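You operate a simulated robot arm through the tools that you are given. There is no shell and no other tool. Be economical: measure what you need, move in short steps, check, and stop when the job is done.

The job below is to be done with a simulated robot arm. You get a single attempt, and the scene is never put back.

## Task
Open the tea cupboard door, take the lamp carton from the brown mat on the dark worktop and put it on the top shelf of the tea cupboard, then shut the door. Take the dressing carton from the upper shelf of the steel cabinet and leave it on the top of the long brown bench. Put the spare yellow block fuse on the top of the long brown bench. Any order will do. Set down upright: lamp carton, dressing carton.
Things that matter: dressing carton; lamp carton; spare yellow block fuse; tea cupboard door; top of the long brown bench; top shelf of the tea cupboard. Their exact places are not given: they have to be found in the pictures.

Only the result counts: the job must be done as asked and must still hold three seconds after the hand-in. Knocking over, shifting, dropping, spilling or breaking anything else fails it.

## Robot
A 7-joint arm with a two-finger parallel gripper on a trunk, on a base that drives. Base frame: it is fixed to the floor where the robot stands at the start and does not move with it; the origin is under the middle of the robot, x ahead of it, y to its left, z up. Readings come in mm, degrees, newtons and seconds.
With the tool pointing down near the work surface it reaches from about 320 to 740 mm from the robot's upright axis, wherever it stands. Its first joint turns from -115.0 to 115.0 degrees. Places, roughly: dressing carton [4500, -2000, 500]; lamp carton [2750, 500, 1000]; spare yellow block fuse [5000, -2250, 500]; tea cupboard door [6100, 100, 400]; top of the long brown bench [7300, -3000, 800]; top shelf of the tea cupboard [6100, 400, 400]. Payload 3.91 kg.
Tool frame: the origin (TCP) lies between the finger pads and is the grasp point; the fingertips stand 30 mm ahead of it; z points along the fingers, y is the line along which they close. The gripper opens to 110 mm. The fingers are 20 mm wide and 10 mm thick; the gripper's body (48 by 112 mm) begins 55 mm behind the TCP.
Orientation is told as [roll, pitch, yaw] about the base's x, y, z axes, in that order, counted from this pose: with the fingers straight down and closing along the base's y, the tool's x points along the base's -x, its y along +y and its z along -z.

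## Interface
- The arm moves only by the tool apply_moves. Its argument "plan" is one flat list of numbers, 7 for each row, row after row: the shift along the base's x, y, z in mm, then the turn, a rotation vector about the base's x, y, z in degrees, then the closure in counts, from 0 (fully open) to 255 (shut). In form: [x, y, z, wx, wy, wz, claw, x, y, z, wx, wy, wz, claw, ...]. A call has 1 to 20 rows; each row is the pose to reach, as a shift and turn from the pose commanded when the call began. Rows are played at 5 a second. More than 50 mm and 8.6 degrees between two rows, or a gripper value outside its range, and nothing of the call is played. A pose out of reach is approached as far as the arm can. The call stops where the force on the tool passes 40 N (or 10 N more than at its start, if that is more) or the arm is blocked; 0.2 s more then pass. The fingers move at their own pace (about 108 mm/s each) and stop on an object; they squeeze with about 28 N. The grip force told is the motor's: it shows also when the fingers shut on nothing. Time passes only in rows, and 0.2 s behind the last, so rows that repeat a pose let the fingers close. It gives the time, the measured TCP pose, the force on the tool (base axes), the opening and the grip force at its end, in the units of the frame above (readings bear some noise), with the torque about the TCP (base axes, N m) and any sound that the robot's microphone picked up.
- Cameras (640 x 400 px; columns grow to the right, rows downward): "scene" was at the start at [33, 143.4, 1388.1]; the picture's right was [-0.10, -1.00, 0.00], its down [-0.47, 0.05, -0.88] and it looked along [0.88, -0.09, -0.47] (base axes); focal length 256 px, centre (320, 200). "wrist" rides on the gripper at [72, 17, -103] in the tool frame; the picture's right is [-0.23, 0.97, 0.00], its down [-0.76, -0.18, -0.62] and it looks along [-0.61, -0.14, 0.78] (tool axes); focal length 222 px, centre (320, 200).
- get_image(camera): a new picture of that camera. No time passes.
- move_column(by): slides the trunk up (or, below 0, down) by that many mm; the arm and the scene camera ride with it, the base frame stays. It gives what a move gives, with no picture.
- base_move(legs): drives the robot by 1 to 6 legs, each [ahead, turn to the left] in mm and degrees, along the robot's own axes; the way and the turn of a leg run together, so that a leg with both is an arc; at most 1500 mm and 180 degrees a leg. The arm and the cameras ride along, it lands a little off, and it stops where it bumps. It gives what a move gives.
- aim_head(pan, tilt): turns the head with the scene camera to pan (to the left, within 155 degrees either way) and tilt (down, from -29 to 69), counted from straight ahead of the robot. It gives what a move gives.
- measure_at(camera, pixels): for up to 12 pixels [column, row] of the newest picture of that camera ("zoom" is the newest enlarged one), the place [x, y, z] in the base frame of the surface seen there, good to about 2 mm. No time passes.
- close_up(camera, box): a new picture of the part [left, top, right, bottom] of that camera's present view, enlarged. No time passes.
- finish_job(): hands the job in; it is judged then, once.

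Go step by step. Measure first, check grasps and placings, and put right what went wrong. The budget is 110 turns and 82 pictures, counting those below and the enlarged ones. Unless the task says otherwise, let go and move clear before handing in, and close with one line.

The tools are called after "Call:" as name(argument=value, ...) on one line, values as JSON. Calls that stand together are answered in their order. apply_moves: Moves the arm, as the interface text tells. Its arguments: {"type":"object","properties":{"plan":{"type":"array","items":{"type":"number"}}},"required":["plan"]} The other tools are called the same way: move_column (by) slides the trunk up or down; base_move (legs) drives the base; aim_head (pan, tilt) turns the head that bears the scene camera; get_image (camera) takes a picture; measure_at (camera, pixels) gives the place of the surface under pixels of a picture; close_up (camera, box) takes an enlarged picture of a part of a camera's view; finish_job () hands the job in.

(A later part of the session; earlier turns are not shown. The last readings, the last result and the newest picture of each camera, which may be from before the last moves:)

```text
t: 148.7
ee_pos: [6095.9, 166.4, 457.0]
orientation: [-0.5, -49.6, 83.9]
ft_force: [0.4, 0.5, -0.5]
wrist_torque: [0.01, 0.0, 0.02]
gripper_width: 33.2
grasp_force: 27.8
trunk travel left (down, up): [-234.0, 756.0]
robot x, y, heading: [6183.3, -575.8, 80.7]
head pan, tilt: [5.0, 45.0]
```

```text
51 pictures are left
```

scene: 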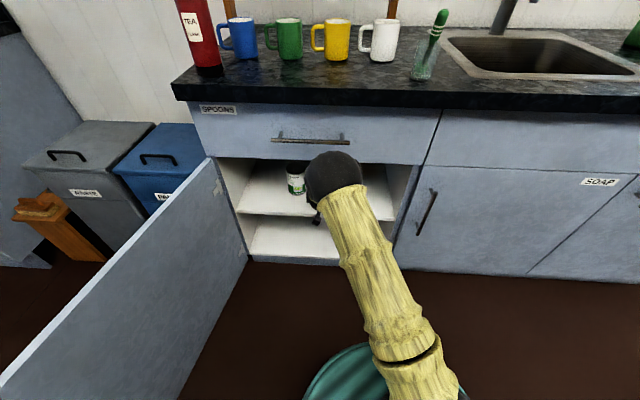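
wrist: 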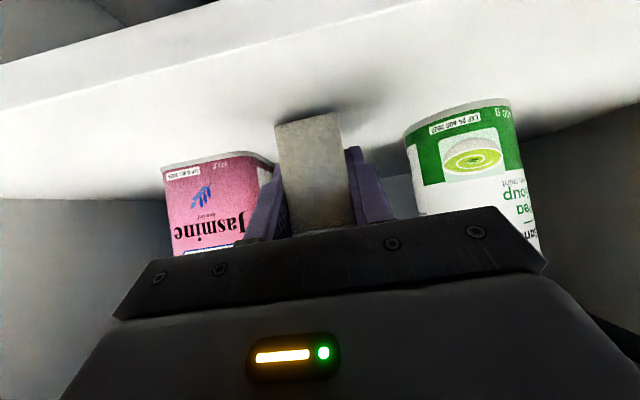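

The carton sits between the tea box and the soup tin, just above the shelf. I lower it in small steps and watch the force.

Call:
apply_moves(plan=[0, 0, -3, 0, 0, 0, 255, 0, 0, -5, 0, 0, 0, 255, 0, 0, -7, 0, 0, 0, 255, 0, 0, -8, 0, 0, 0, 255])

Call:
measure_at(camera="wrist", pixels=[[310, 130], [308, 116], [250, 130], [360, 130], [330, 180]])

```text
t: 149.7
ee_pos: [6096.4, 166.5, 450.9]
orientation: [-0.5, -50.1, 83.9]
ft_force: [0.4, -1.8, 10.1]
wrist_torque: [-0.08, 0.11, 0.0]
gripper_width: 33.0
grasp_force: 27.8
trunk travel left (down, up): [-234.0, 756.0]
robot x, y, heading: [6183.6, -571.4, 80.6]
head pan, tilt: [5.0, 45.0]
```

```text
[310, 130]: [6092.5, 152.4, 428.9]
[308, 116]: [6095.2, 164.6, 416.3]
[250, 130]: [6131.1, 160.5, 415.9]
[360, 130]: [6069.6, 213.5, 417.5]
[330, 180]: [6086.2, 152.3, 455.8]
```

Contact at 10 N, so it is on the shelf. I open and back straight out.

Call:
apply_moves(plan=[0, 0, 0, 0, 0, 0, 116, 0, 0, 0, 0, 0, 0, 116, 0, 0, 1, 0, 0, 0, 116, -2, -20, 6, 0, 0, 0, 116, -4, -50, 20, 0, 0, 0, 116, -8, -95, 32, 0, 0, 0, 116, -10, -140, 34, 0, 0, 0, 116, -10, -185, 34, 0, 0, 0, 116, -10, -230, 34, 0, 0, 0, 116])

Call:
get_image(camera="wrist")

```text
t: 151.7
ee_pos: [6086.3, -65.1, 482.6]
orientation: [-0.6, -49.8, 84.0]
ft_force: [0.0, 0.0, 0.5]
wrist_torque: [-0.02, 0.0, 0.01]
gripper_width: 59.9
grasp_force: 0.1
trunk travel left (down, up): [-234.0, 756.0]
robot x, y, heading: [6181.1, -570.7, 80.9]
head pan, tilt: [5.0, 45.0]
```

```text
50 pictures are left
```

wrist: 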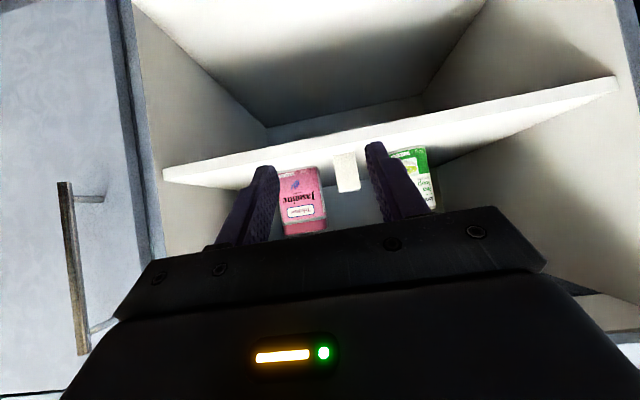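

The lamp carton stands upright on the shelf between the tin and the box. Next I shut the door by pushing its outer face, so I measure the bins and the door end first.

Call:
measure_at(camera="scene", pixels=[[170, 160], [150, 200], [80, 165], [60, 220], [5, 385], [210, 165], [55, 245], [120, 330]])

Call:
base_move(legs=[[-520, 0]])

Call:
move_column(by=200)

Call:
get_image(camera="scene")

```text
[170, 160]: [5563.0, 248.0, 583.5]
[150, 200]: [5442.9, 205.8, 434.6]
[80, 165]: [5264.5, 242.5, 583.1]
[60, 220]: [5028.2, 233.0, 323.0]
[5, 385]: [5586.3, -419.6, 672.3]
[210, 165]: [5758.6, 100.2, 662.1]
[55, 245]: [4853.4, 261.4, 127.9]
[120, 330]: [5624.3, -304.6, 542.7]
```

```text
t: 154.7
ee_pos: [6000.4, -574.2, 483.0]
orientation: [-0.5, -49.7, 84.0]
ft_force: [-0.4, 0.1, -1.1]
wrist_torque: [0.03, 0.01, -0.03]
gripper_width: 60.2
grasp_force: 0.0
trunk travel left (down, up): [-234.0, 756.0]
robot x, y, heading: [6102.6, -1079.7, 80.9]
head pan, tilt: [5.0, 45.0]
```

```text
t: 156.9
ee_pos: [6000.6, -573.7, 681.9]
orientation: [-0.6, -49.7, 84.0]
ft_force: [0.0, 0.7, 0.8]
wrist_torque: [-0.03, 0.03, 0.01]
gripper_width: 60.0
grasp_force: 0.1
trunk travel left (down, up): [-434.0, 556.0]
robot x, y, heading: [6101.1, -1080.9, 81.0]
head pan, tilt: [5.0, 45.0]
```

```text
49 pictures are left
```

scene: 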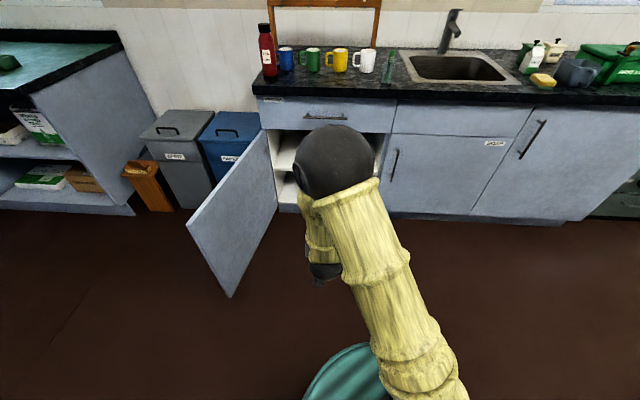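

The door is about 99° open with its end near (5570,-460) and top at z≈672. I raise the hand, shift the base left to about (5700,-1020), and will reach over to its outer face.

Call:
move_column(by=130)

Call:
base_move(legs=[[0, 90], [430, 0], [0, -90]])

Call:
get_image(camera="scene")

```text
t: 158.5
ee_pos: [5999.9, -574.3, 813.1]
orientation: [-0.6, -49.6, 83.9]
ft_force: [0.0, -0.4, -0.7]
wrist_torque: [0.0, 0.0, -0.02]
gripper_width: 60.1
grasp_force: 0.1
trunk travel left (down, up): [-564.0, 426.0]
robot x, y, heading: [6102.4, -1079.2, 81.1]
head pan, tilt: [5.0, 45.0]
```

```text
t: 168.7
ee_pos: [5568.5, -508.5, 812.3]
orientation: [-0.6, -49.7, 85.2]
ft_force: [0.7, 1.0, -1.0]
wrist_torque: [0.01, 0.02, 0.0]
gripper_width: 59.9
grasp_force: 0.1
trunk travel left (down, up): [-564.0, 426.0]
robot x, y, heading: [5679.4, -1015.6, 82.0]
head pan, tilt: [5.0, 45.0]
```

```text
48 pictures are left
```

scene: 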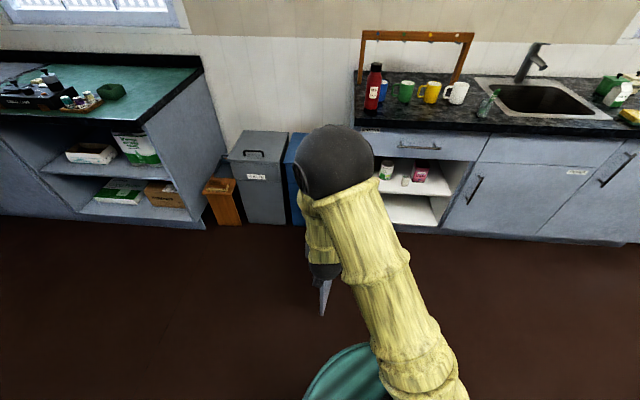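

I move over to the outer side at (5480,-400), close the fingers and lower to z≈655.

Call:
apply_moves(plan=[-30, 36, 0, 0, 0, 0, 255, -60, 72, 0, 0, 0, 0, 255, -90, 108, 0, 0, 0, 0, 255])

Call:
move_column(by=-157)

Call:
get_image(camera="wrist")

```text
t: 169.5
ee_pos: [5478.1, -400.6, 812.6]
orientation: [-0.5, -49.7, 85.3]
ft_force: [0.0, 0.4, -0.1]
wrist_torque: [-0.01, 0.0, 0.02]
gripper_width: 0.2
grasp_force: 28.5
trunk travel left (down, up): [-564.0, 426.0]
robot x, y, heading: [5674.0, -1015.2, 81.9]
head pan, tilt: [5.0, 45.0]
```

```text
t: 171.3
ee_pos: [5479.1, -402.3, 656.1]
orientation: [-0.5, -49.7, 85.1]
ft_force: [-0.5, -0.6, -0.4]
wrist_torque: [0.0, 0.01, -0.01]
gripper_width: 0.0
grasp_force: 28.4
trunk travel left (down, up): [-407.0, 583.0]
robot x, y, heading: [5677.0, -1012.8, 81.9]
head pan, tilt: [5.0, 45.0]
```

```text
47 pictures are left
```

wrist: 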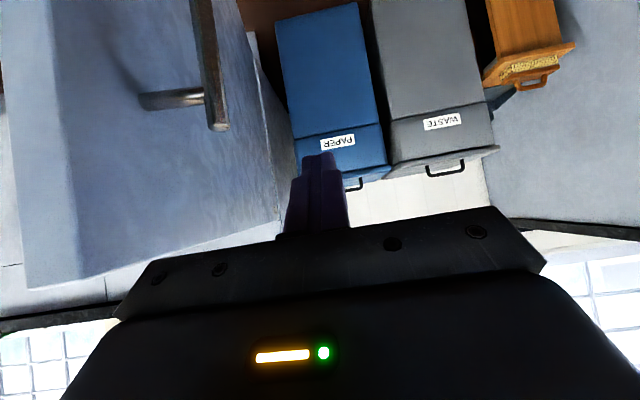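

The door's outer face and handle are to the right of the fingers (left in the image). I sweep right along an arc of radius ~430 mm to bring it to about half shut.

Call:
apply_moves(plan=[40, 25, 0, 0, 0, -3.3, 255, 80, 50, 0, 0, 0, -6.6, 255, 110, 70, 0, 0, 0, -10, 255, 150, 72, 0, 0, 0, -10, 255, 183, 73, 0, 0, 0, -10, 255, 221, 68, 0, 0, 0, -10, 255, 258, 66, 0, 0, 0, -10, 255, 296, 68, 0, 0, 0, -10, 255, 333, 71, 0, 0, 0, -10, 255, 370, 79, 0, 0, 0, -10, 255, 406, 88, 0, 0, 0, -10, 255, 441, 102, 0, 0, 0, -10, 255, 475, 118, 0, 0, 0, -10, 255])

Call:
get_image(camera="scene")

```text
t: 174.1
ee_pos: [5955.1, -283.5, 655.2]
orientation: [-0.4, -49.8, 75.3]
ft_force: [-1.1, 0.3, 0.3]
wrist_torque: [-0.02, 0.0, -0.04]
gripper_width: 0.0
grasp_force: 28.3
trunk travel left (down, up): [-407.0, 583.0]
robot x, y, heading: [5681.5, -1014.9, 82.1]
head pan, tilt: [5.0, 45.0]
```

```text
46 pictures are left
```

scene: 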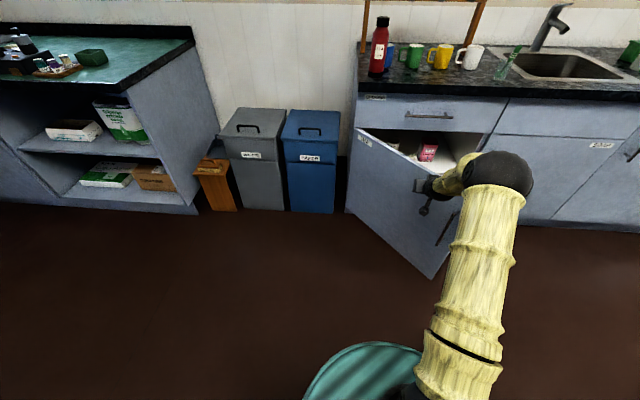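

The door is now about half shut. I drive forward 270 mm so that the fingertips push it further.

Call:
base_move(legs=[[270, 0]])

Call:
get_image(camera="scene")

```text
t: 176.0
ee_pos: [5993.0, -16.7, 653.6]
orientation: [-0.6, -49.8, 75.1]
ft_force: [0.5, -0.4, 0.2]
wrist_torque: [0.0, 0.0, 0.0]
gripper_width: 0.0
grasp_force: 28.2
trunk travel left (down, up): [-407.0, 583.0]
robot x, y, heading: [5718.0, -745.0, 81.7]
head pan, tilt: [5.0, 45.0]
```

```text
45 pictures are left
```

scene: 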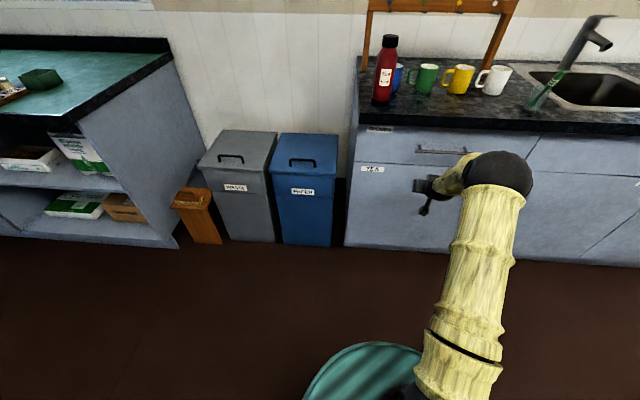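

The door looks nearly shut but the arm hides its edge. I back off and look.

Call:
base_move(legs=[[-200, 0]])

Call:
apply_moves(plan=[-45, -5, 0, 0, 0, 0, 255, -90, -10, 0, 0, 0, 0, 255, -135, -20, 0, 0, 0, 0, 255, -180, -30, 0, 0, 0, 0, 255, -225, -50, 0, 0, 0, 0, 255, -265, -70, 0, 0, 0, 0, 255])

Call:
aim_head(pan=-20, tilt=40)

Call:
get_image(camera="scene")

```text
t: 177.6
ee_pos: [5962.7, -212.0, 654.6]
orientation: [-0.6, -49.7, 75.3]
ft_force: [0.0, -0.2, 0.6]
wrist_torque: [0.01, -0.01, -0.01]
gripper_width: 0.0
grasp_force: 28.0
trunk travel left (down, up): [-407.0, 583.0]
robot x, y, heading: [5690.7, -943.5, 81.8]
head pan, tilt: [5.0, 45.0]
```

```text
t: 179.0
ee_pos: [5698.6, -283.2, 654.6]
orientation: [-0.5, -49.8, 75.2]
ft_force: [-0.3, -0.1, -0.4]
wrist_torque: [0.03, 0.0, 0.03]
gripper_width: 0.2
grasp_force: 28.2
trunk travel left (down, up): [-407.0, 583.0]
robot x, y, heading: [5690.2, -943.5, 81.9]
head pan, tilt: [5.0, 45.0]
```

```text
t: 179.9
ee_pos: [5698.4, -282.9, 653.8]
orientation: [-0.6, -49.7, 75.3]
ft_force: [0.3, -0.6, 0.0]
wrist_torque: [0.0, -0.04, 0.02]
gripper_width: 0.0
grasp_force: 28.1
trunk travel left (down, up): [-407.0, 583.0]
robot x, y, heading: [5692.2, -942.3, 82.4]
head pan, tilt: [-20.0, 40.0]
```

```text
44 pictures are left
```

scene: 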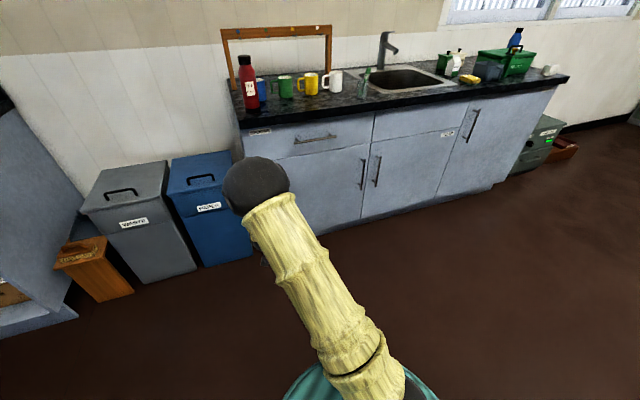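

The door looks shut. I measure its face against the neighbouring door to be sure.

Call:
close_up(camera="scene", box=[280, 110, 440, 230])

Call:
measure_at(camera="zoom", pixels=[[330, 190], [350, 230], [375, 230], [325, 230], [200, 230], [326, 200], [384, 190]])

```text
3.33 times, centred on (360, 170) of scene
```

zoom: 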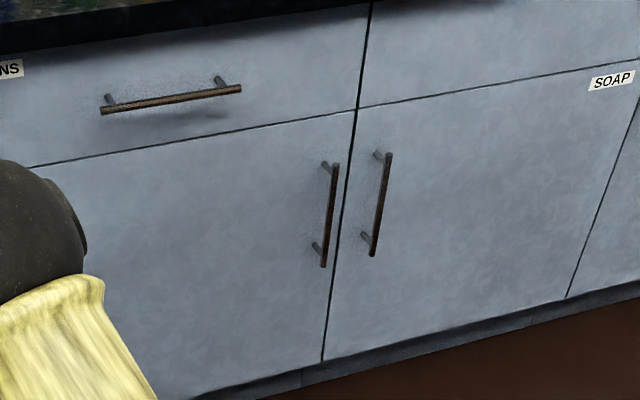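

```text
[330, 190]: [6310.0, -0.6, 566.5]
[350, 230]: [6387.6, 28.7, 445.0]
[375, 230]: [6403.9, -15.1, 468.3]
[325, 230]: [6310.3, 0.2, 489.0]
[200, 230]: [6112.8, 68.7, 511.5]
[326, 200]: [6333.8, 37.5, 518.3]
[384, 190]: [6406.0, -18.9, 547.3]
```

The door is fully shut (handle at (6310,0), as at the start). Next is the steel cabinet: I bring the arm in, turn and drive to face it.

Call:
base_move(legs=[[0, 118], [1050, 0], [0, 62]])

Call:
aim_head(pan=0, tilt=42)

Call:
get_image(camera="scene")

```text
t: 191.9
ee_pos: [4385.3, -1869.7, 656.1]
orientation: [-1.0, -50.0, -132.3]
ft_force: [0.3, 0.4, -0.4]
wrist_torque: [-0.02, -0.01, 0.0]
gripper_width: 0.0
grasp_force: 28.1
trunk travel left (down, up): [-407.0, 583.0]
robot x, y, heading: [4696.6, -1287.2, -124.6]
head pan, tilt: [-20.0, 40.0]
stopped in leg 3: the force on the tool passed its limit (the readings are from after the stop); the commanded pose is now the measured one
```

```text
t: 192.7
ee_pos: [4385.7, -1869.7, 654.3]
orientation: [-1.0, -49.9, -132.2]
ft_force: [-1.2, 0.6, -0.1]
wrist_torque: [-0.01, -0.01, -0.02]
gripper_width: 0.0
grasp_force: 27.9
trunk travel left (down, up): [-407.0, 583.0]
robot x, y, heading: [4699.3, -1287.7, -124.6]
head pan, tilt: [0.0, 42.0]
```

```text
42 pictures are left
```

scene: 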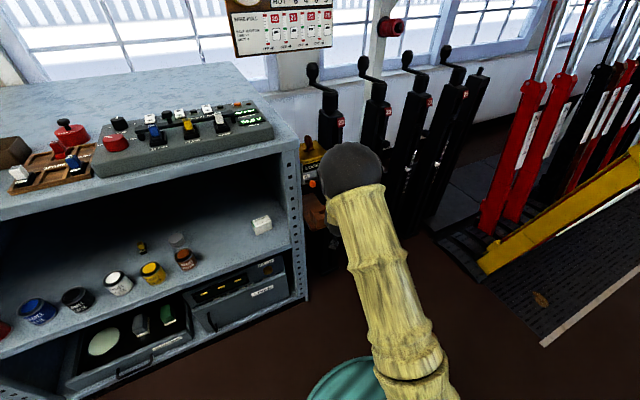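

The hand touched something near the black levers while turning. I back straight off and look at whether anything was shifted.

Call:
base_move(legs=[[-300, 0]])

Call:
get_image(camera="scene")

Call:
get_image(camera="wrist")

```text
t: 194.8
ee_pos: [4552.9, -1623.5, 654.1]
orientation: [-1.0, -49.8, -132.2]
ft_force: [-0.1, -0.1, 0.1]
wrist_torque: [0.02, 0.01, -0.02]
gripper_width: 0.1
grasp_force: 28.2
trunk travel left (down, up): [-407.0, 583.0]
robot x, y, heading: [4872.1, -1041.6, -124.8]
head pan, tilt: [0.0, 42.0]
```

```text
41 pictures are left
```

scene: 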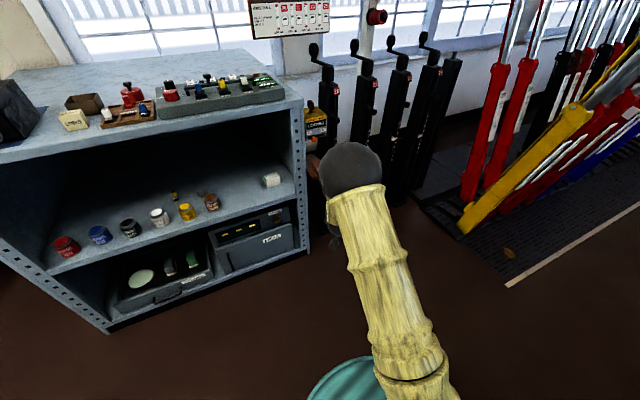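

```text
40 pictures are left
```

wrist: 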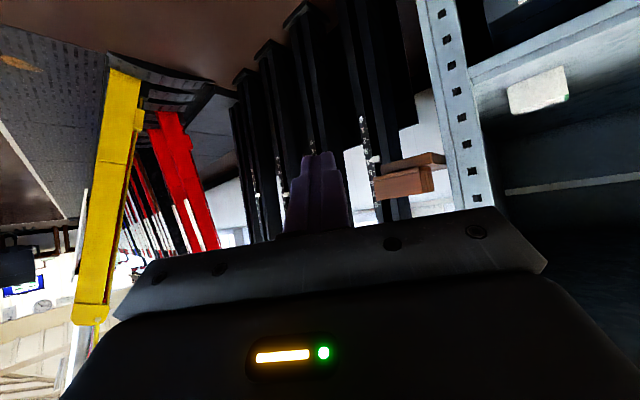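

Nothing looks displaced. I turn to face the cabinet from here and measure the carton and the fuse.

Call:
base_move(legs=[[0, 26]])

Call:
get_image(camera="scene")

Call:
close_up(camera="scene", box=[200, 150, 440, 300])

```text
t: 196.5
ee_pos: [4837.2, -1702.9, 654.9]
orientation: [-0.9, -49.9, -106.4]
ft_force: [-0.3, -0.3, -0.2]
wrist_torque: [0.05, -0.01, 0.0]
gripper_width: 0.1
grasp_force: 28.5
trunk travel left (down, up): [-407.0, 583.0]
robot x, y, heading: [4868.7, -1042.1, -98.7]
head pan, tilt: [0.0, 42.0]
```

```text
39 pictures are left
```

scene: 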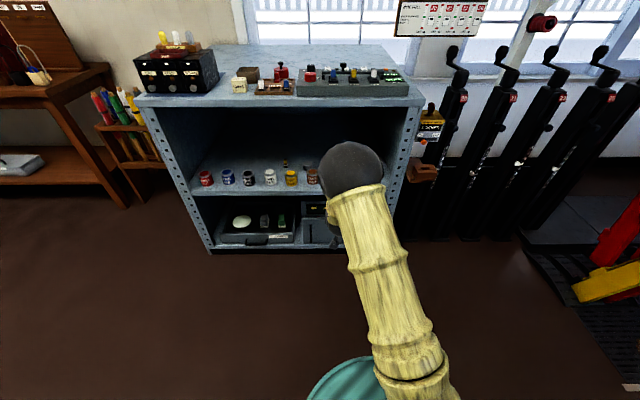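

```text
2.67 times, centred on (320, 225) of scene
```

zoom: 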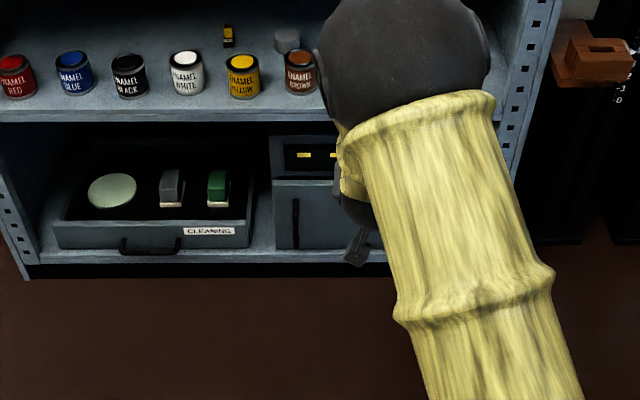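

The fuse is at zoom (228,35), behind and between the white and yellow tins. I measure it, the tins and the shelf edges.

Call:
measure_at(camera="zoom", pixels=[[228, 30], [224, 37], [233, 37], [228, 26], [228, 46], [187, 55], [242, 60], [187, 75], [242, 80], [210, 111], [287, 32], [300, 55]])

Call:
measure_at(camera="scene", pixels=[[290, 99], [150, 105], [410, 106], [210, 192], [395, 200], [265, 185], [330, 60], [250, 100]])

```text
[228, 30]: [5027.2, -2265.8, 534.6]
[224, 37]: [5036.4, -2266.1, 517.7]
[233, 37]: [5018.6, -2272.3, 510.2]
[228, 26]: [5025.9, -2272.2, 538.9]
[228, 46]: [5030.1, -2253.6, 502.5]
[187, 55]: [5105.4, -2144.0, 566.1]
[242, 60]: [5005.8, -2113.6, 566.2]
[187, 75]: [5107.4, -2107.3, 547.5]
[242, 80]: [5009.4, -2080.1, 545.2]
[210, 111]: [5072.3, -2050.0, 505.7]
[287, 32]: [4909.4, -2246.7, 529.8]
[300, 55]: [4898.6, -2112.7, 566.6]
```

```text
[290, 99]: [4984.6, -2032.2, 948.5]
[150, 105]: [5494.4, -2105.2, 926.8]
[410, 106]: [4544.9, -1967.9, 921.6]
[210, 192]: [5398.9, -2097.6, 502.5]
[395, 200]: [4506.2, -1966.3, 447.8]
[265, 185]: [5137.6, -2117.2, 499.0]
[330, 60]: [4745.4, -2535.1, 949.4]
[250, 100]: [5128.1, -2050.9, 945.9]
```

The fuse stands at (5028,-2268), z 500–540, in line with the gap between the white and yellow tins. With the camera hanging under the hand it would hit the tins, so I try turning the hand half round about its own axis, here in free space.

Call:
apply_moves(plan=[0, 0, 0, -1.77, -6.01, -5.26, 255, 0, 0, 0, -3.54, -12.03, -10.52, 255, 0, 0, 0, -5.31, -18.04, -15.78, 255, 0, 0, 0, -7.08, -24.05, -21.04, 255, 0, 0, 0, -8.85, -30.06, -26.3, 255, 0, 0, 0, -10.62, -36.08, -31.57, 255, 0, 0, 0, -12.39, -42.09, -36.83, 255, 0, 0, 0, -14.16, -48.1, -42.09, 255, 0, 0, 0, -15.93, -54.11, -47.35, 255, 0, 0, 0, -17.7, -60.1, -52.6, 255, 0, 0, 0, -19.47, -66.14, -57.87, 255])

```text
t: 198.9
ee_pos: [4838.6, -1701.9, 654.8]
orientation: [49.0, 0.1, 163.4]
ft_force: [-0.5, -0.9, -0.2]
wrist_torque: [0.0, -0.02, -0.01]
gripper_width: 0.0
grasp_force: 28.1
trunk travel left (down, up): [-407.0, 583.0]
robot x, y, heading: [4867.0, -1044.1, -98.2]
head pan, tilt: [0.0, 42.0]
```

The first 90° went through. I go on with the second 90°.

Call:
apply_moves(plan=[0, 0, 0, -1.77, -6.01, -5.26, 255, 0, 0, 0, -3.54, -12.03, -10.52, 255, 0, 0, 0, -5.31, -18.04, -15.78, 255, 0, 0, 0, -7.08, -24.05, -21.04, 255, 0, 0, 0, -8.85, -30.06, -26.3, 255, 0, 0, 0, -10.62, -36.08, -31.57, 255, 0, 0, 0, -12.39, -42.09, -36.83, 255, 0, 0, 0, -14.16, -48.1, -42.09, 255, 0, 0, 0, -15.93, -54.11, -47.35, 255, 0, 0, 0, -17.7, -60.1, -52.6, 255, 0, 0, 0, -19.47, -66.14, -57.87, 255])

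Call:
get_image(camera="wrist")

```text
t: 201.3
ee_pos: [4838.5, -1701.8, 654.4]
orientation: [-1.2, 50.0, 73.5]
ft_force: [-0.5, 0.1, -0.3]
wrist_torque: [0.01, 0.02, -0.02]
gripper_width: 0.0
grasp_force: 27.5
trunk travel left (down, up): [-407.0, 583.0]
robot x, y, heading: [4869.0, -1041.4, -98.2]
head pan, tilt: [0.0, 42.0]
```

```text
37 pictures are left
```

wrist: 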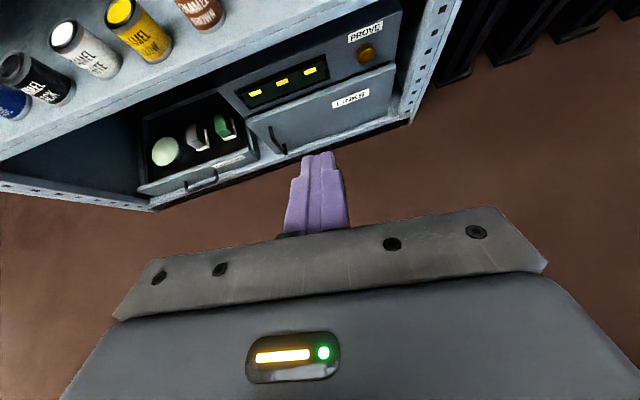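

The camera now rides on top and the view is natural. I retract the arm, align it to heading -98° with 50° pitch, and shift the base to be in front of the fuse.

Call:
apply_moves(plan=[5, 38, 0, 2.5, -0.35, 2.1, 200, 10, 75, 0, 5, -0.7, 4.2, 200, 15, 112, 0, 7.4, -1.05, 6.3, 200, 20, 150, 0, 9.9, -1.4, 8.4, 200])

Call:
base_move(legs=[[0, 35.4], [400, 0], [0, -35.2]])

Call:
get_image(camera="wrist")

Call:
get_image(camera="scene")

```text
t: 202.3
ee_pos: [4858.5, -1553.6, 654.9]
orientation: [0.0, 40.0, 82.6]
ft_force: [-1.1, 0.1, 0.3]
wrist_torque: [-0.04, -0.05, 0.03]
gripper_width: 23.8
grasp_force: 0.0
trunk travel left (down, up): [-407.0, 583.0]
robot x, y, heading: [4869.5, -1046.0, -98.5]
head pan, tilt: [0.0, 42.0]
```

```text
t: 208.1
ee_pos: [5034.7, -1905.6, 655.3]
orientation: [0.0, 40.1, 82.7]
ft_force: [-0.6, 0.7, 0.4]
wrist_torque: [-0.01, -0.02, -0.01]
gripper_width: 24.1
grasp_force: 0.0
trunk travel left (down, up): [-407.0, 583.0]
robot x, y, heading: [5045.7, -1399.7, -98.7]
head pan, tilt: [0.0, 42.0]
```

```text
36 pictures are left
```

wrist: 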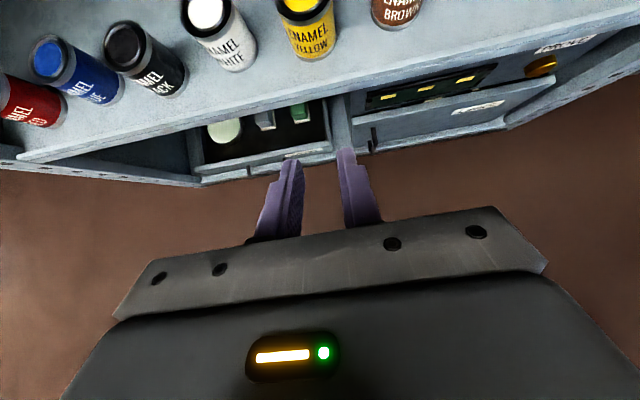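

```text
35 pictures are left
```

scene: 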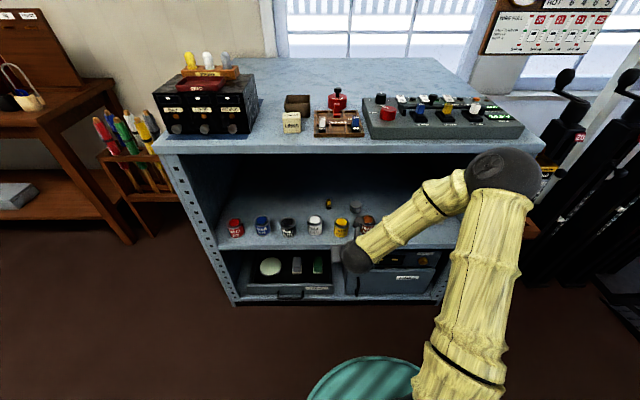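

The elbow has swung to the right at (500,165). I measure it, the forearm and the cabinet's top edge before going in.

Call:
measure_at(camera="scene", pixels=[[500, 155], [500, 190], [540, 175], [440, 195], [400, 225], [355, 258], [450, 330], [400, 150], [328, 203], [350, 150]])

```text
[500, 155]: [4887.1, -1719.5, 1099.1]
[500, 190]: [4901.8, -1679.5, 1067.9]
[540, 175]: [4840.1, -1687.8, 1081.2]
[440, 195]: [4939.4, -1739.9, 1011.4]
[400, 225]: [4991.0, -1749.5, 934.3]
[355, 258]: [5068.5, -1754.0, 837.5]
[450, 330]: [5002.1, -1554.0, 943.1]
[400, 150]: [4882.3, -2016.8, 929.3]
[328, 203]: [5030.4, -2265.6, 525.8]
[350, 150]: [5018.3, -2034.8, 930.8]
```

The numbers suggest lowering the trunk 200 mm while the arm raises the hand, so the forearm lies flatter under the cabinet's top. I do that in front of the cabinet and check.

Call:
apply_moves(plan=[0, 10, 35, 0, 0, 0, 200, 0, 10, 70, 0, 0, 0, 200, 0, 10, 105, 0, 0, 0, 200, 0, 10, 140, 0, 0, 0, 200, 0, 10, 175, 0, 0, 0, 200, 0, 10, 205, 0, 0, 0, 200])

Call:
move_column(by=-200)

Call:
get_image(camera="scene")

```text
t: 209.5
ee_pos: [5035.6, -1896.9, 859.5]
orientation: [0.0, 40.2, 82.8]
ft_force: [-0.2, 0.2, 0.2]
wrist_torque: [0.05, 0.03, 0.02]
gripper_width: 23.8
grasp_force: 0.1
trunk travel left (down, up): [-407.0, 583.0]
robot x, y, heading: [5042.9, -1394.9, -98.7]
head pan, tilt: [0.0, 42.0]
```

```text
t: 211.7
ee_pos: [5035.1, -1898.0, 660.8]
orientation: [0.1, 40.1, 82.6]
ft_force: [0.1, -0.6, -0.2]
wrist_torque: [0.01, 0.01, 0.03]
gripper_width: 23.7
grasp_force: 0.1
trunk travel left (down, up): [-207.0, 783.0]
robot x, y, heading: [5046.8, -1400.2, -98.7]
head pan, tilt: [0.0, 42.0]
```

```text
34 pictures are left
```

scene: 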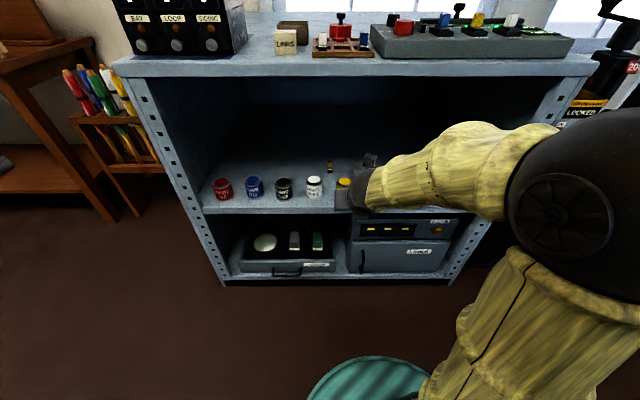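

I measure the elbow and forearm again in this stance.

Call:
measure_at(camera="scene", pixels=[[560, 200], [580, 130], [630, 220], [500, 165], [430, 175], [470, 125], [375, 190], [368, 165], [330, 167]])

```text
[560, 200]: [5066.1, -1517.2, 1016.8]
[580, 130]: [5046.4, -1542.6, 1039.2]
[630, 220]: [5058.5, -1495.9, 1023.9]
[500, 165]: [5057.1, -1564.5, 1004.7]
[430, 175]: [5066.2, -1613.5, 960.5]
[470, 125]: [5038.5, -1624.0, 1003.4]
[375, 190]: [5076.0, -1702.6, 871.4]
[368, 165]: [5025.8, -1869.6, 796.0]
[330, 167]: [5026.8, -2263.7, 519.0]
```

The elbow is well back (y≈-1530). I drive 150 mm ahead with the hand entering above the tins, then extend partway and look.

Call:
base_move(legs=[[150, 0]])

Call:
apply_moves(plan=[8, -30, -5, 0, 0, 0, 140, 16, -60, -15, 0, 0, 0, 140, 22, -95, -25, 0, 0, 0, 140])

Call:
get_image(camera="wrist")

Call:
get_image(camera="scene")

```text
t: 213.1
ee_pos: [5013.5, -2045.4, 660.1]
orientation: [0.0, 40.1, 82.7]
ft_force: [-0.1, 1.6, 0.3]
wrist_torque: [0.01, -0.01, -0.01]
gripper_width: 23.9
grasp_force: 0.1
trunk travel left (down, up): [-207.0, 783.0]
robot x, y, heading: [5020.8, -1547.7, -98.2]
head pan, tilt: [0.0, 42.0]
```

```text
t: 213.9
ee_pos: [5035.7, -2141.1, 634.1]
orientation: [0.0, 40.1, 82.7]
ft_force: [0.5, 0.4, 0.1]
wrist_torque: [-0.02, 0.03, 0.01]
gripper_width: 49.6
grasp_force: 0.1
trunk travel left (down, up): [-207.0, 783.0]
robot x, y, heading: [5019.0, -1547.9, -98.8]
head pan, tilt: [0.0, 42.0]
```

```text
33 pictures are left
```

wrist: 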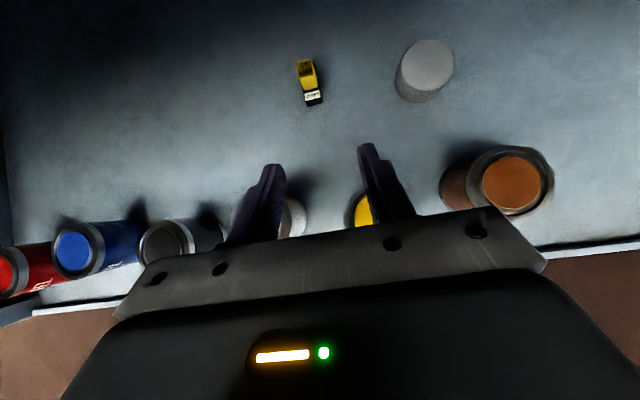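

```text
32 pictures are left
```

scene: 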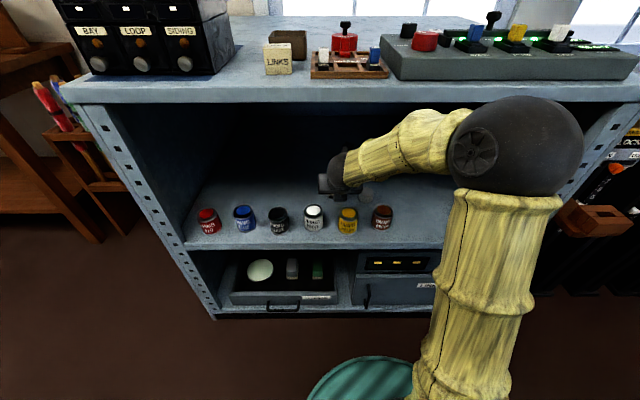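

Clear so far; the fuse is at wrist (309,85). I measure it and the forearm against the cabinet's top edge.

Call:
measure_at(camera="wrist", pixels=[[306, 68], [309, 85], [313, 97], [300, 75], [317, 75], [304, 62], [312, 106], [425, 60], [290, 215], [366, 212]])

Call:
measure_at(camera="scene", pixels=[[520, 110], [500, 160], [440, 120], [400, 140], [345, 165], [420, 90]])

```text
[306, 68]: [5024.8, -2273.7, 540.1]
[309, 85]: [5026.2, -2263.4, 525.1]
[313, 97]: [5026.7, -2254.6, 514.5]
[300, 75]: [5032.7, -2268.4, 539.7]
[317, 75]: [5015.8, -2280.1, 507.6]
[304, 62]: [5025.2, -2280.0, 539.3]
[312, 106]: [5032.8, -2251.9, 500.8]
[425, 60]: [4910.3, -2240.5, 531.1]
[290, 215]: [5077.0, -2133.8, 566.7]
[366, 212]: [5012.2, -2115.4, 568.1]
```

```text
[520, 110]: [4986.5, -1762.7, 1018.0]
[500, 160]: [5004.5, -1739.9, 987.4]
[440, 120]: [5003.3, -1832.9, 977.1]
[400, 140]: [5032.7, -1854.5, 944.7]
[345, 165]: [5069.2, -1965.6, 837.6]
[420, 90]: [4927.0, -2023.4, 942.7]
```

The fuse centre is about (5026,-2268), top at z 540, and the forearm clears the cabinet's top. I go in to z≈530 with the fingers 50 mm open.

Call:
apply_moves(plan=[-3, -40, -10, 0, 0, 0, 140, -6, -80, -30, 0, 0, 0, 140, -8, -105, -60, 0, 0, 0, 140, -9, -120, -85, 0, 0, 0, 140, -10, -127, -104, 0, 0, 0, 140])

Call:
get_image(camera="wrist")

```text
t: 215.1
ee_pos: [5026.7, -2267.0, 529.8]
orientation: [-0.1, 40.0, 82.7]
ft_force: [0.0, -0.2, -0.4]
wrist_torque: [0.01, 0.0, 0.03]
gripper_width: 50.0
grasp_force: 0.1
trunk travel left (down, up): [-207.0, 783.0]
robot x, y, heading: [5019.7, -1545.5, -98.5]
head pan, tilt: [0.0, 42.0]
```

```text
31 pictures are left
```

wrist: 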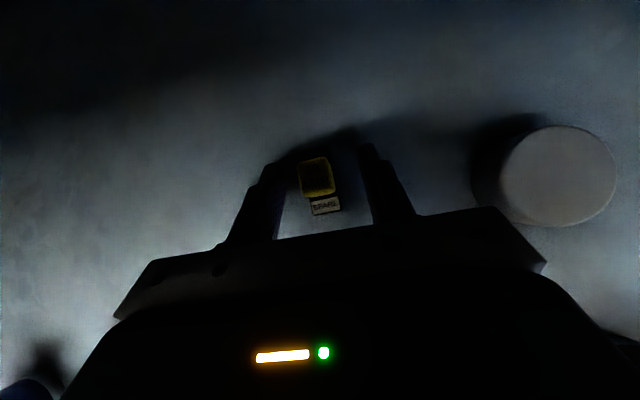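

The fuse (labelled SPARE) is between the fingers at (317,180). I close and lift it back the way I came.

Call:
apply_moves(plan=[0, 0, 0, 0, 0, 0, 255, 0, 0, 0, 0, 0, 0, 255, 0, 0, 0, 0, 0, 0, 255, 0, 3, 20, 0, 0, 0, 255, 1, 12, 55, 0, 0, 0, 255, 3, 35, 90, 0, 0, 0, 255, 6, 80, 110, 0, 0, 0, 255, 8, 125, 118, 0, 0, 0, 255, 5, 170, 125, 0, 0, 0, 255, -5, 215, 130, 0, 0, 0, 255])

Call:
get_image(camera="wrist")

```text
t: 217.3
ee_pos: [5020.5, -2051.7, 659.8]
orientation: [0.0, 40.1, 82.8]
ft_force: [0.1, 1.4, -0.4]
wrist_torque: [0.0, 0.01, -0.03]
gripper_width: 18.9
grasp_force: 28.1
trunk travel left (down, up): [-207.0, 783.0]
robot x, y, heading: [5023.6, -1548.1, -98.5]
head pan, tilt: [0.0, 42.0]
```

```text
30 pictures are left
```

wrist: 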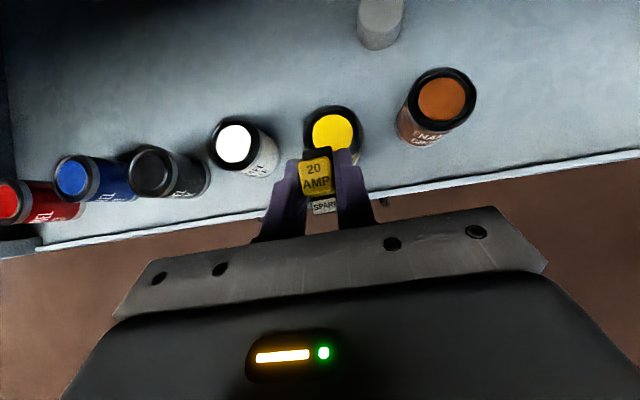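

The fuse (20 AMP SPARE) is held. I back off, raise the trunk and drive to the long brown bench.

Call:
base_move(legs=[[-400, 0], [0, 77.2], [1200, 0], [900, 0], [0, -77]])

Call:
move_column(by=380)

Call:
get_image(camera="scene")

```text
t: 236.4
ee_pos: [7046.4, -2408.9, 659.5]
orientation: [0.0, 40.0, 83.2]
ft_force: [0.5, 0.3, 0.2]
wrist_torque: [0.06, -0.01, 0.01]
gripper_width: 18.9
grasp_force: 27.4
trunk travel left (down, up): [-207.0, 783.0]
robot x, y, heading: [7041.0, -1907.3, -98.2]
head pan, tilt: [0.0, 42.0]
```

```text
t: 240.1
ee_pos: [7046.0, -2409.0, 1039.5]
orientation: [0.1, 40.1, 83.2]
ft_force: [-0.7, -0.5, 0.0]
wrist_torque: [0.0, -0.02, 0.0]
gripper_width: 18.9
grasp_force: 28.0
trunk travel left (down, up): [-587.0, 403.0]
robot x, y, heading: [7045.2, -1910.0, -98.2]
head pan, tilt: [0.0, 42.0]
```

```text
29 pictures are left
```

scene: 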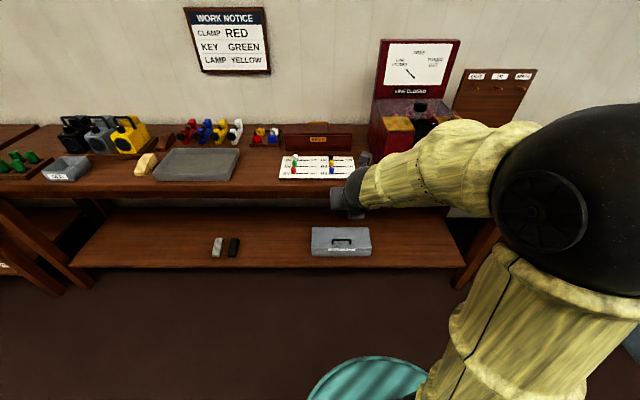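

The bench has a free patch at about (260,170), between the grey tray and the white sheet. I measure it and look at the region closely.

Call:
measure_at(camera="scene", pixels=[[260, 172], [260, 186], [238, 180], [240, 155], [281, 178], [283, 157], [260, 155], [380, 195], [150, 188], [190, 178], [100, 185], [320, 188]])

Call:
get_image(camera="wrist")

```text
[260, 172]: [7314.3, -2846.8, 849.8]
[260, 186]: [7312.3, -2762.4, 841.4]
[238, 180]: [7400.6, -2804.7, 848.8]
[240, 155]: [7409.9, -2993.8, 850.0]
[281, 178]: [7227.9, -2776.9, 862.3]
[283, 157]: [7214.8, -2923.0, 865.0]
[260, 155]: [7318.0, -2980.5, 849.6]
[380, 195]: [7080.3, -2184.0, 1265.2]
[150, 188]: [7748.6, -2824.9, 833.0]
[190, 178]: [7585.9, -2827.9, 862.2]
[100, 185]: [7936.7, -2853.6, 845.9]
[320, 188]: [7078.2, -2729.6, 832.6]
```

```text
28 pictures are left
```

wrist: 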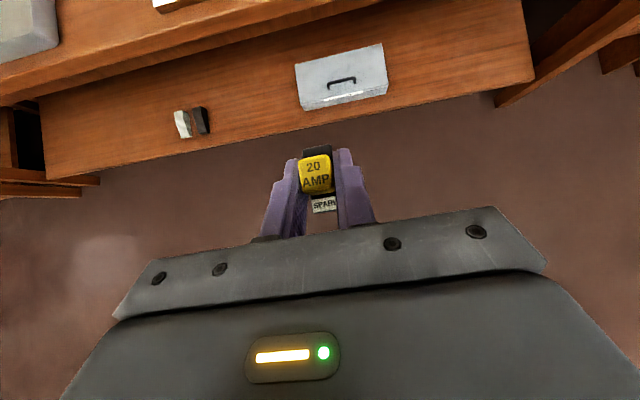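

The bench top is at z≈850, its front edge at y≈-2762, and the free patch spans x 7230–7400. I move the base to about (7380,-2240).

Call:
base_move(legs=[[0, 53.6], [470, 0], [0, -53.6]])

Call:
get_image(camera="wrist")

```text
t: 247.8
ee_pos: [7376.0, -2739.2, 1040.1]
orientation: [0.0, 40.1, 82.6]
ft_force: [-0.7, 0.3, -1.0]
wrist_torque: [0.0, 0.03, -0.04]
gripper_width: 19.0
grasp_force: 28.6
trunk travel left (down, up): [-587.0, 403.0]
robot x, y, heading: [7378.2, -2235.0, -98.7]
head pan, tilt: [0.0, 42.0]
```

```text
27 pictures are left
```

wrist: 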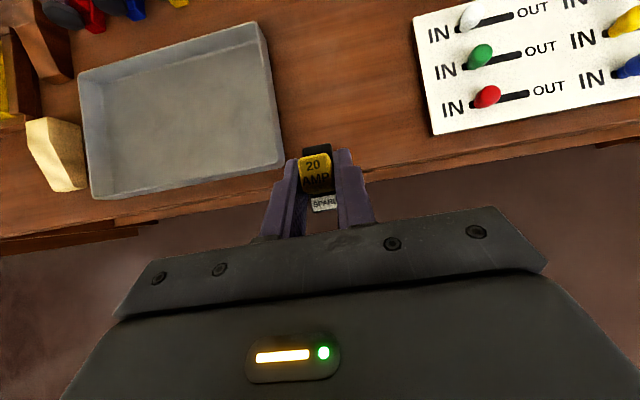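

I carry the fuse over the free patch to (7318,-2925) and down to z≈900.

Call:
apply_moves(plan=[-12, -37, 0, 0, 0, 0, 255, -24, -74, 0, 0, 0, 0, 255, -36, -111, -10, 0, 0, 0, 255, -47, -148, -35, 0, 0, 0, 255, -58, -180, -65, 0, 0, 0, 255, -58, -186, -105, 0, 0, 0, 255, -58, -186, -140, 0, 0, 0, 255])

Call:
get_image(camera="wrist")

```text
t: 249.3
ee_pos: [7317.5, -2927.2, 899.8]
orientation: [0.0, 40.1, 82.5]
ft_force: [0.0, 0.2, -0.4]
wrist_torque: [0.02, -0.01, -0.04]
gripper_width: 18.8
grasp_force: 28.1
trunk travel left (down, up): [-587.0, 403.0]
robot x, y, heading: [7375.7, -2233.5, -99.1]
head pan, tilt: [0.0, 42.0]
```

```text
26 pictures are left
```

wrist: 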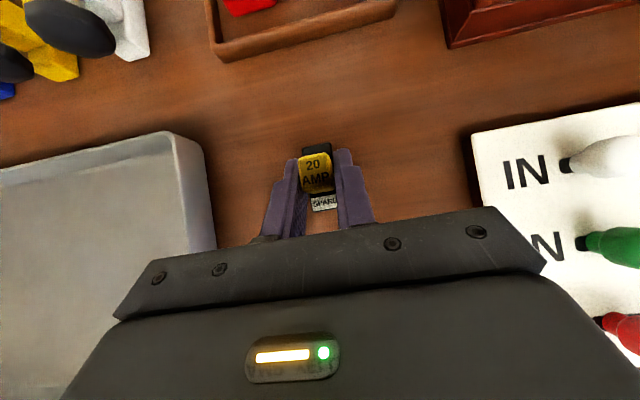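

Good place. I lower it to contact.

Call:
apply_moves(plan=[0, 0, -8, 0, 0, 0, 255, 0, 0, -14, 0, 0, 0, 255, 0, 0, -17, 0, 0, 0, 255, 0, 0, -19, 0, 0, 0, 255, 0, 0, -20, 0, 0, 0, 255])

```text
t: 250.6
ee_pos: [7316.5, -2926.8, 880.9]
orientation: [-0.1, 40.1, 82.5]
ft_force: [0.6, 0.1, 0.3]
wrist_torque: [0.0, 0.02, -0.01]
gripper_width: 19.0
grasp_force: 27.8
trunk travel left (down, up): [-587.0, 403.0]
robot x, y, heading: [7379.8, -2234.7, -99.3]
head pan, tilt: [0.0, 42.0]
```

Call:
apply_moves(plan=[0, 0, -1, 0, 0, 0, 255, 0, 0, -2, 0, 0, 0, 255, 0, 0, -3, 0, 0, 0, 255])

```text
t: 251.3
ee_pos: [7316.9, -2926.9, 879.7]
orientation: [0.0, 40.3, 82.4]
ft_force: [0.0, 0.1, 13.5]
wrist_torque: [0.06, -0.01, -0.02]
gripper_width: 18.9
grasp_force: 28.0
trunk travel left (down, up): [-587.0, 403.0]
robot x, y, heading: [7379.4, -2233.5, -99.0]
head pan, tilt: [0.0, 42.0]
```

Contact at 13 N. I open and withdraw along the tool's axis.

Call:
apply_moves(plan=[0, 0, 1, 0, 0, 0, 160, 0, 0, 1, 0, 0, 0, 150, 0, 0, 1, 0, 0, 0, 150, 3, 16, 20, 0, 0, 0, 150, 6, 36, 46, 0, 0, 0, 150, 10, 60, 80, 0, 0, 0, 150, 15, 85, 115, 0, 0, 0, 150, 25, 120, 145, 0, 0, 0, 150, 40, 155, 160, 0, 0, 0, 150, 58, 187, 160, 0, 0, 0, 150])

Call:
get_image(camera="wrist")

```text
t: 253.6
ee_pos: [7376.8, -2738.4, 1037.4]
orientation: [0.0, 40.1, 82.6]
ft_force: [0.0, -0.2, -0.7]
wrist_torque: [0.01, 0.02, 0.0]
gripper_width: 45.5
grasp_force: 0.0
trunk travel left (down, up): [-587.0, 403.0]
robot x, y, heading: [7379.3, -2237.0, -99.1]
head pan, tilt: [0.0, 42.0]
```

```text
25 pictures are left
```

wrist: 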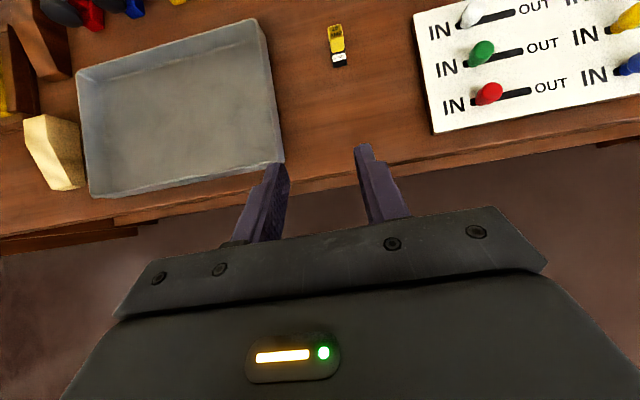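

The fuse stands on the bench at wrist (336,45). I now go back for the dressing carton, stopping well off the levers before turning.

Call:
base_move(legs=[[-300, 0], [0, -97.4], [1400, 0], [1400, 0], [0, 97.9]])

Call:
move_column(by=-380)

Call:
get_image(camera="scene")

```text
t: 276.9
ee_pos: [4737.2, -1676.9, 1037.2]
orientation: [0.0, 40.1, 82.7]
ft_force: [-0.3, 0.2, 0.6]
wrist_torque: [0.0, 0.02, 0.03]
gripper_width: 45.3
grasp_force: 0.0
trunk travel left (down, up): [-587.0, 403.0]
robot x, y, heading: [4736.2, -1173.8, -98.7]
head pan, tilt: [0.0, 42.0]
```

```text
t: 280.6
ee_pos: [4737.6, -1677.0, 657.1]
orientation: [0.0, 40.1, 82.8]
ft_force: [-0.9, 0.2, 0.6]
wrist_torque: [-0.02, -0.04, 0.0]
gripper_width: 45.4
grasp_force: 0.0
trunk travel left (down, up): [-207.0, 783.0]
robot x, y, heading: [4738.8, -1176.8, -98.6]
head pan, tilt: [0.0, 42.0]
```

```text
24 pictures are left
```

scene: 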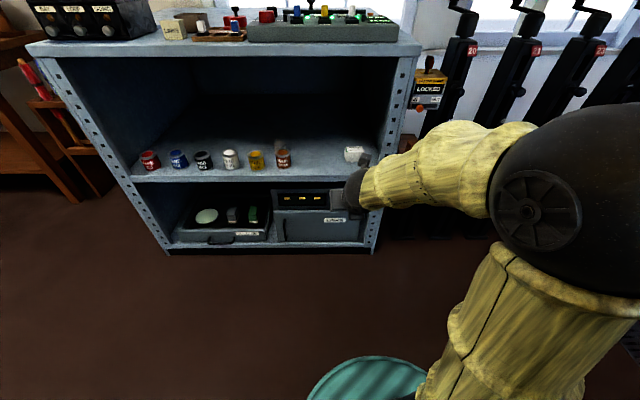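

Call:
close_up(camera="scene", box=[320, 130, 400, 180])

Call:
measure_at(camera="zoom", pixels=[[270, 170], [225, 185], [310, 190], [215, 145], [325, 145], [270, 220], [270, 135], [460, 150], [200, 185], [335, 170]])

```text
8.00 times, centred on (360, 155) of scene
```

zoom: 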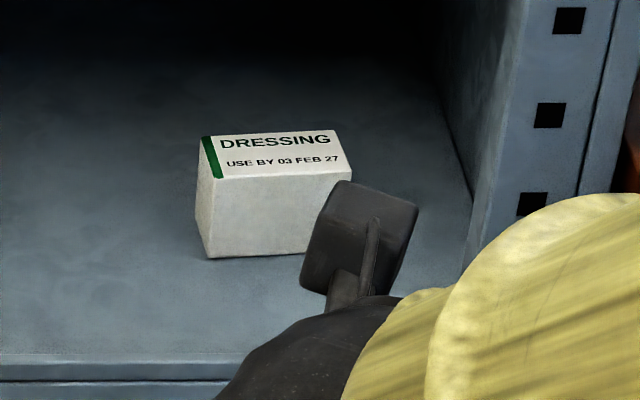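

```text
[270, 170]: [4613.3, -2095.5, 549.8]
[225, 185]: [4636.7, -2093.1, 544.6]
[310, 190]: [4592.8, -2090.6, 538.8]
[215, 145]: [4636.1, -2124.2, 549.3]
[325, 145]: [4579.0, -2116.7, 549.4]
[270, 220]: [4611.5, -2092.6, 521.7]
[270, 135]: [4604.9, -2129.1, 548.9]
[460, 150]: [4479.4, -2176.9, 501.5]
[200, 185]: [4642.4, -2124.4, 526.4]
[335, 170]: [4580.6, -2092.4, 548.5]
```

The dressing carton is centred near (4610,-2114), 66 mm wide and top at 550, with its depth axis at heading ≈-86°. I drive 230 mm nearer, then move the opened hand before it and turn 11°.

Call:
base_move(legs=[[230, 0]])

Call:
apply_moves(plan=[-22, -32, -5, 0, 0, 3, 18, -45, -65, -10, 0, 0, 6, 18, -68, -98, -15, 0, 0, 9, 18, -90, -130, -20, 0, 0, 11, 18])

Call:
get_image(camera="wrist")

Call:
get_image(camera="scene")

```text
t: 282.3
ee_pos: [4702.0, -1903.8, 656.9]
orientation: [0.0, 40.1, 82.7]
ft_force: [-0.3, 0.0, -0.2]
wrist_torque: [0.01, 0.0, 0.01]
gripper_width: 45.4
grasp_force: 0.1
trunk travel left (down, up): [-207.0, 783.0]
robot x, y, heading: [4701.7, -1404.0, -98.8]
head pan, tilt: [0.0, 42.0]
```

```text
t: 283.3
ee_pos: [4612.0, -2035.0, 636.6]
orientation: [-0.1, 40.0, 93.9]
ft_force: [0.5, -0.5, -0.1]
wrist_torque: [0.04, 0.04, -0.01]
gripper_width: 102.1
grasp_force: 0.0
trunk travel left (down, up): [-207.0, 783.0]
robot x, y, heading: [4705.2, -1393.1, -98.9]
head pan, tilt: [0.0, 42.0]
```

```text
22 pictures are left
```

wrist: 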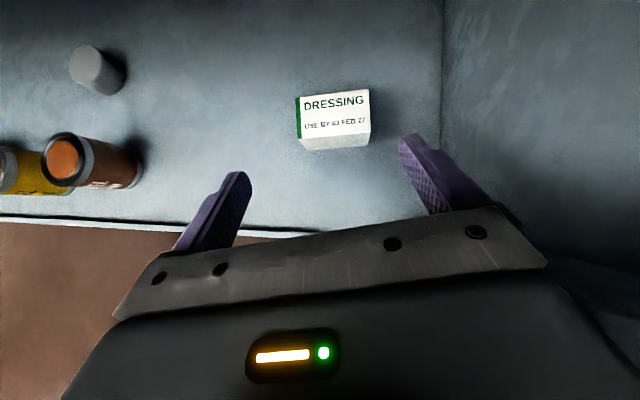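

```text
21 pictures are left
```

scene: 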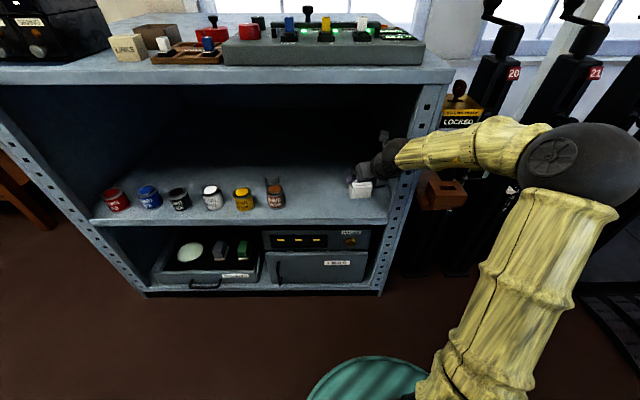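

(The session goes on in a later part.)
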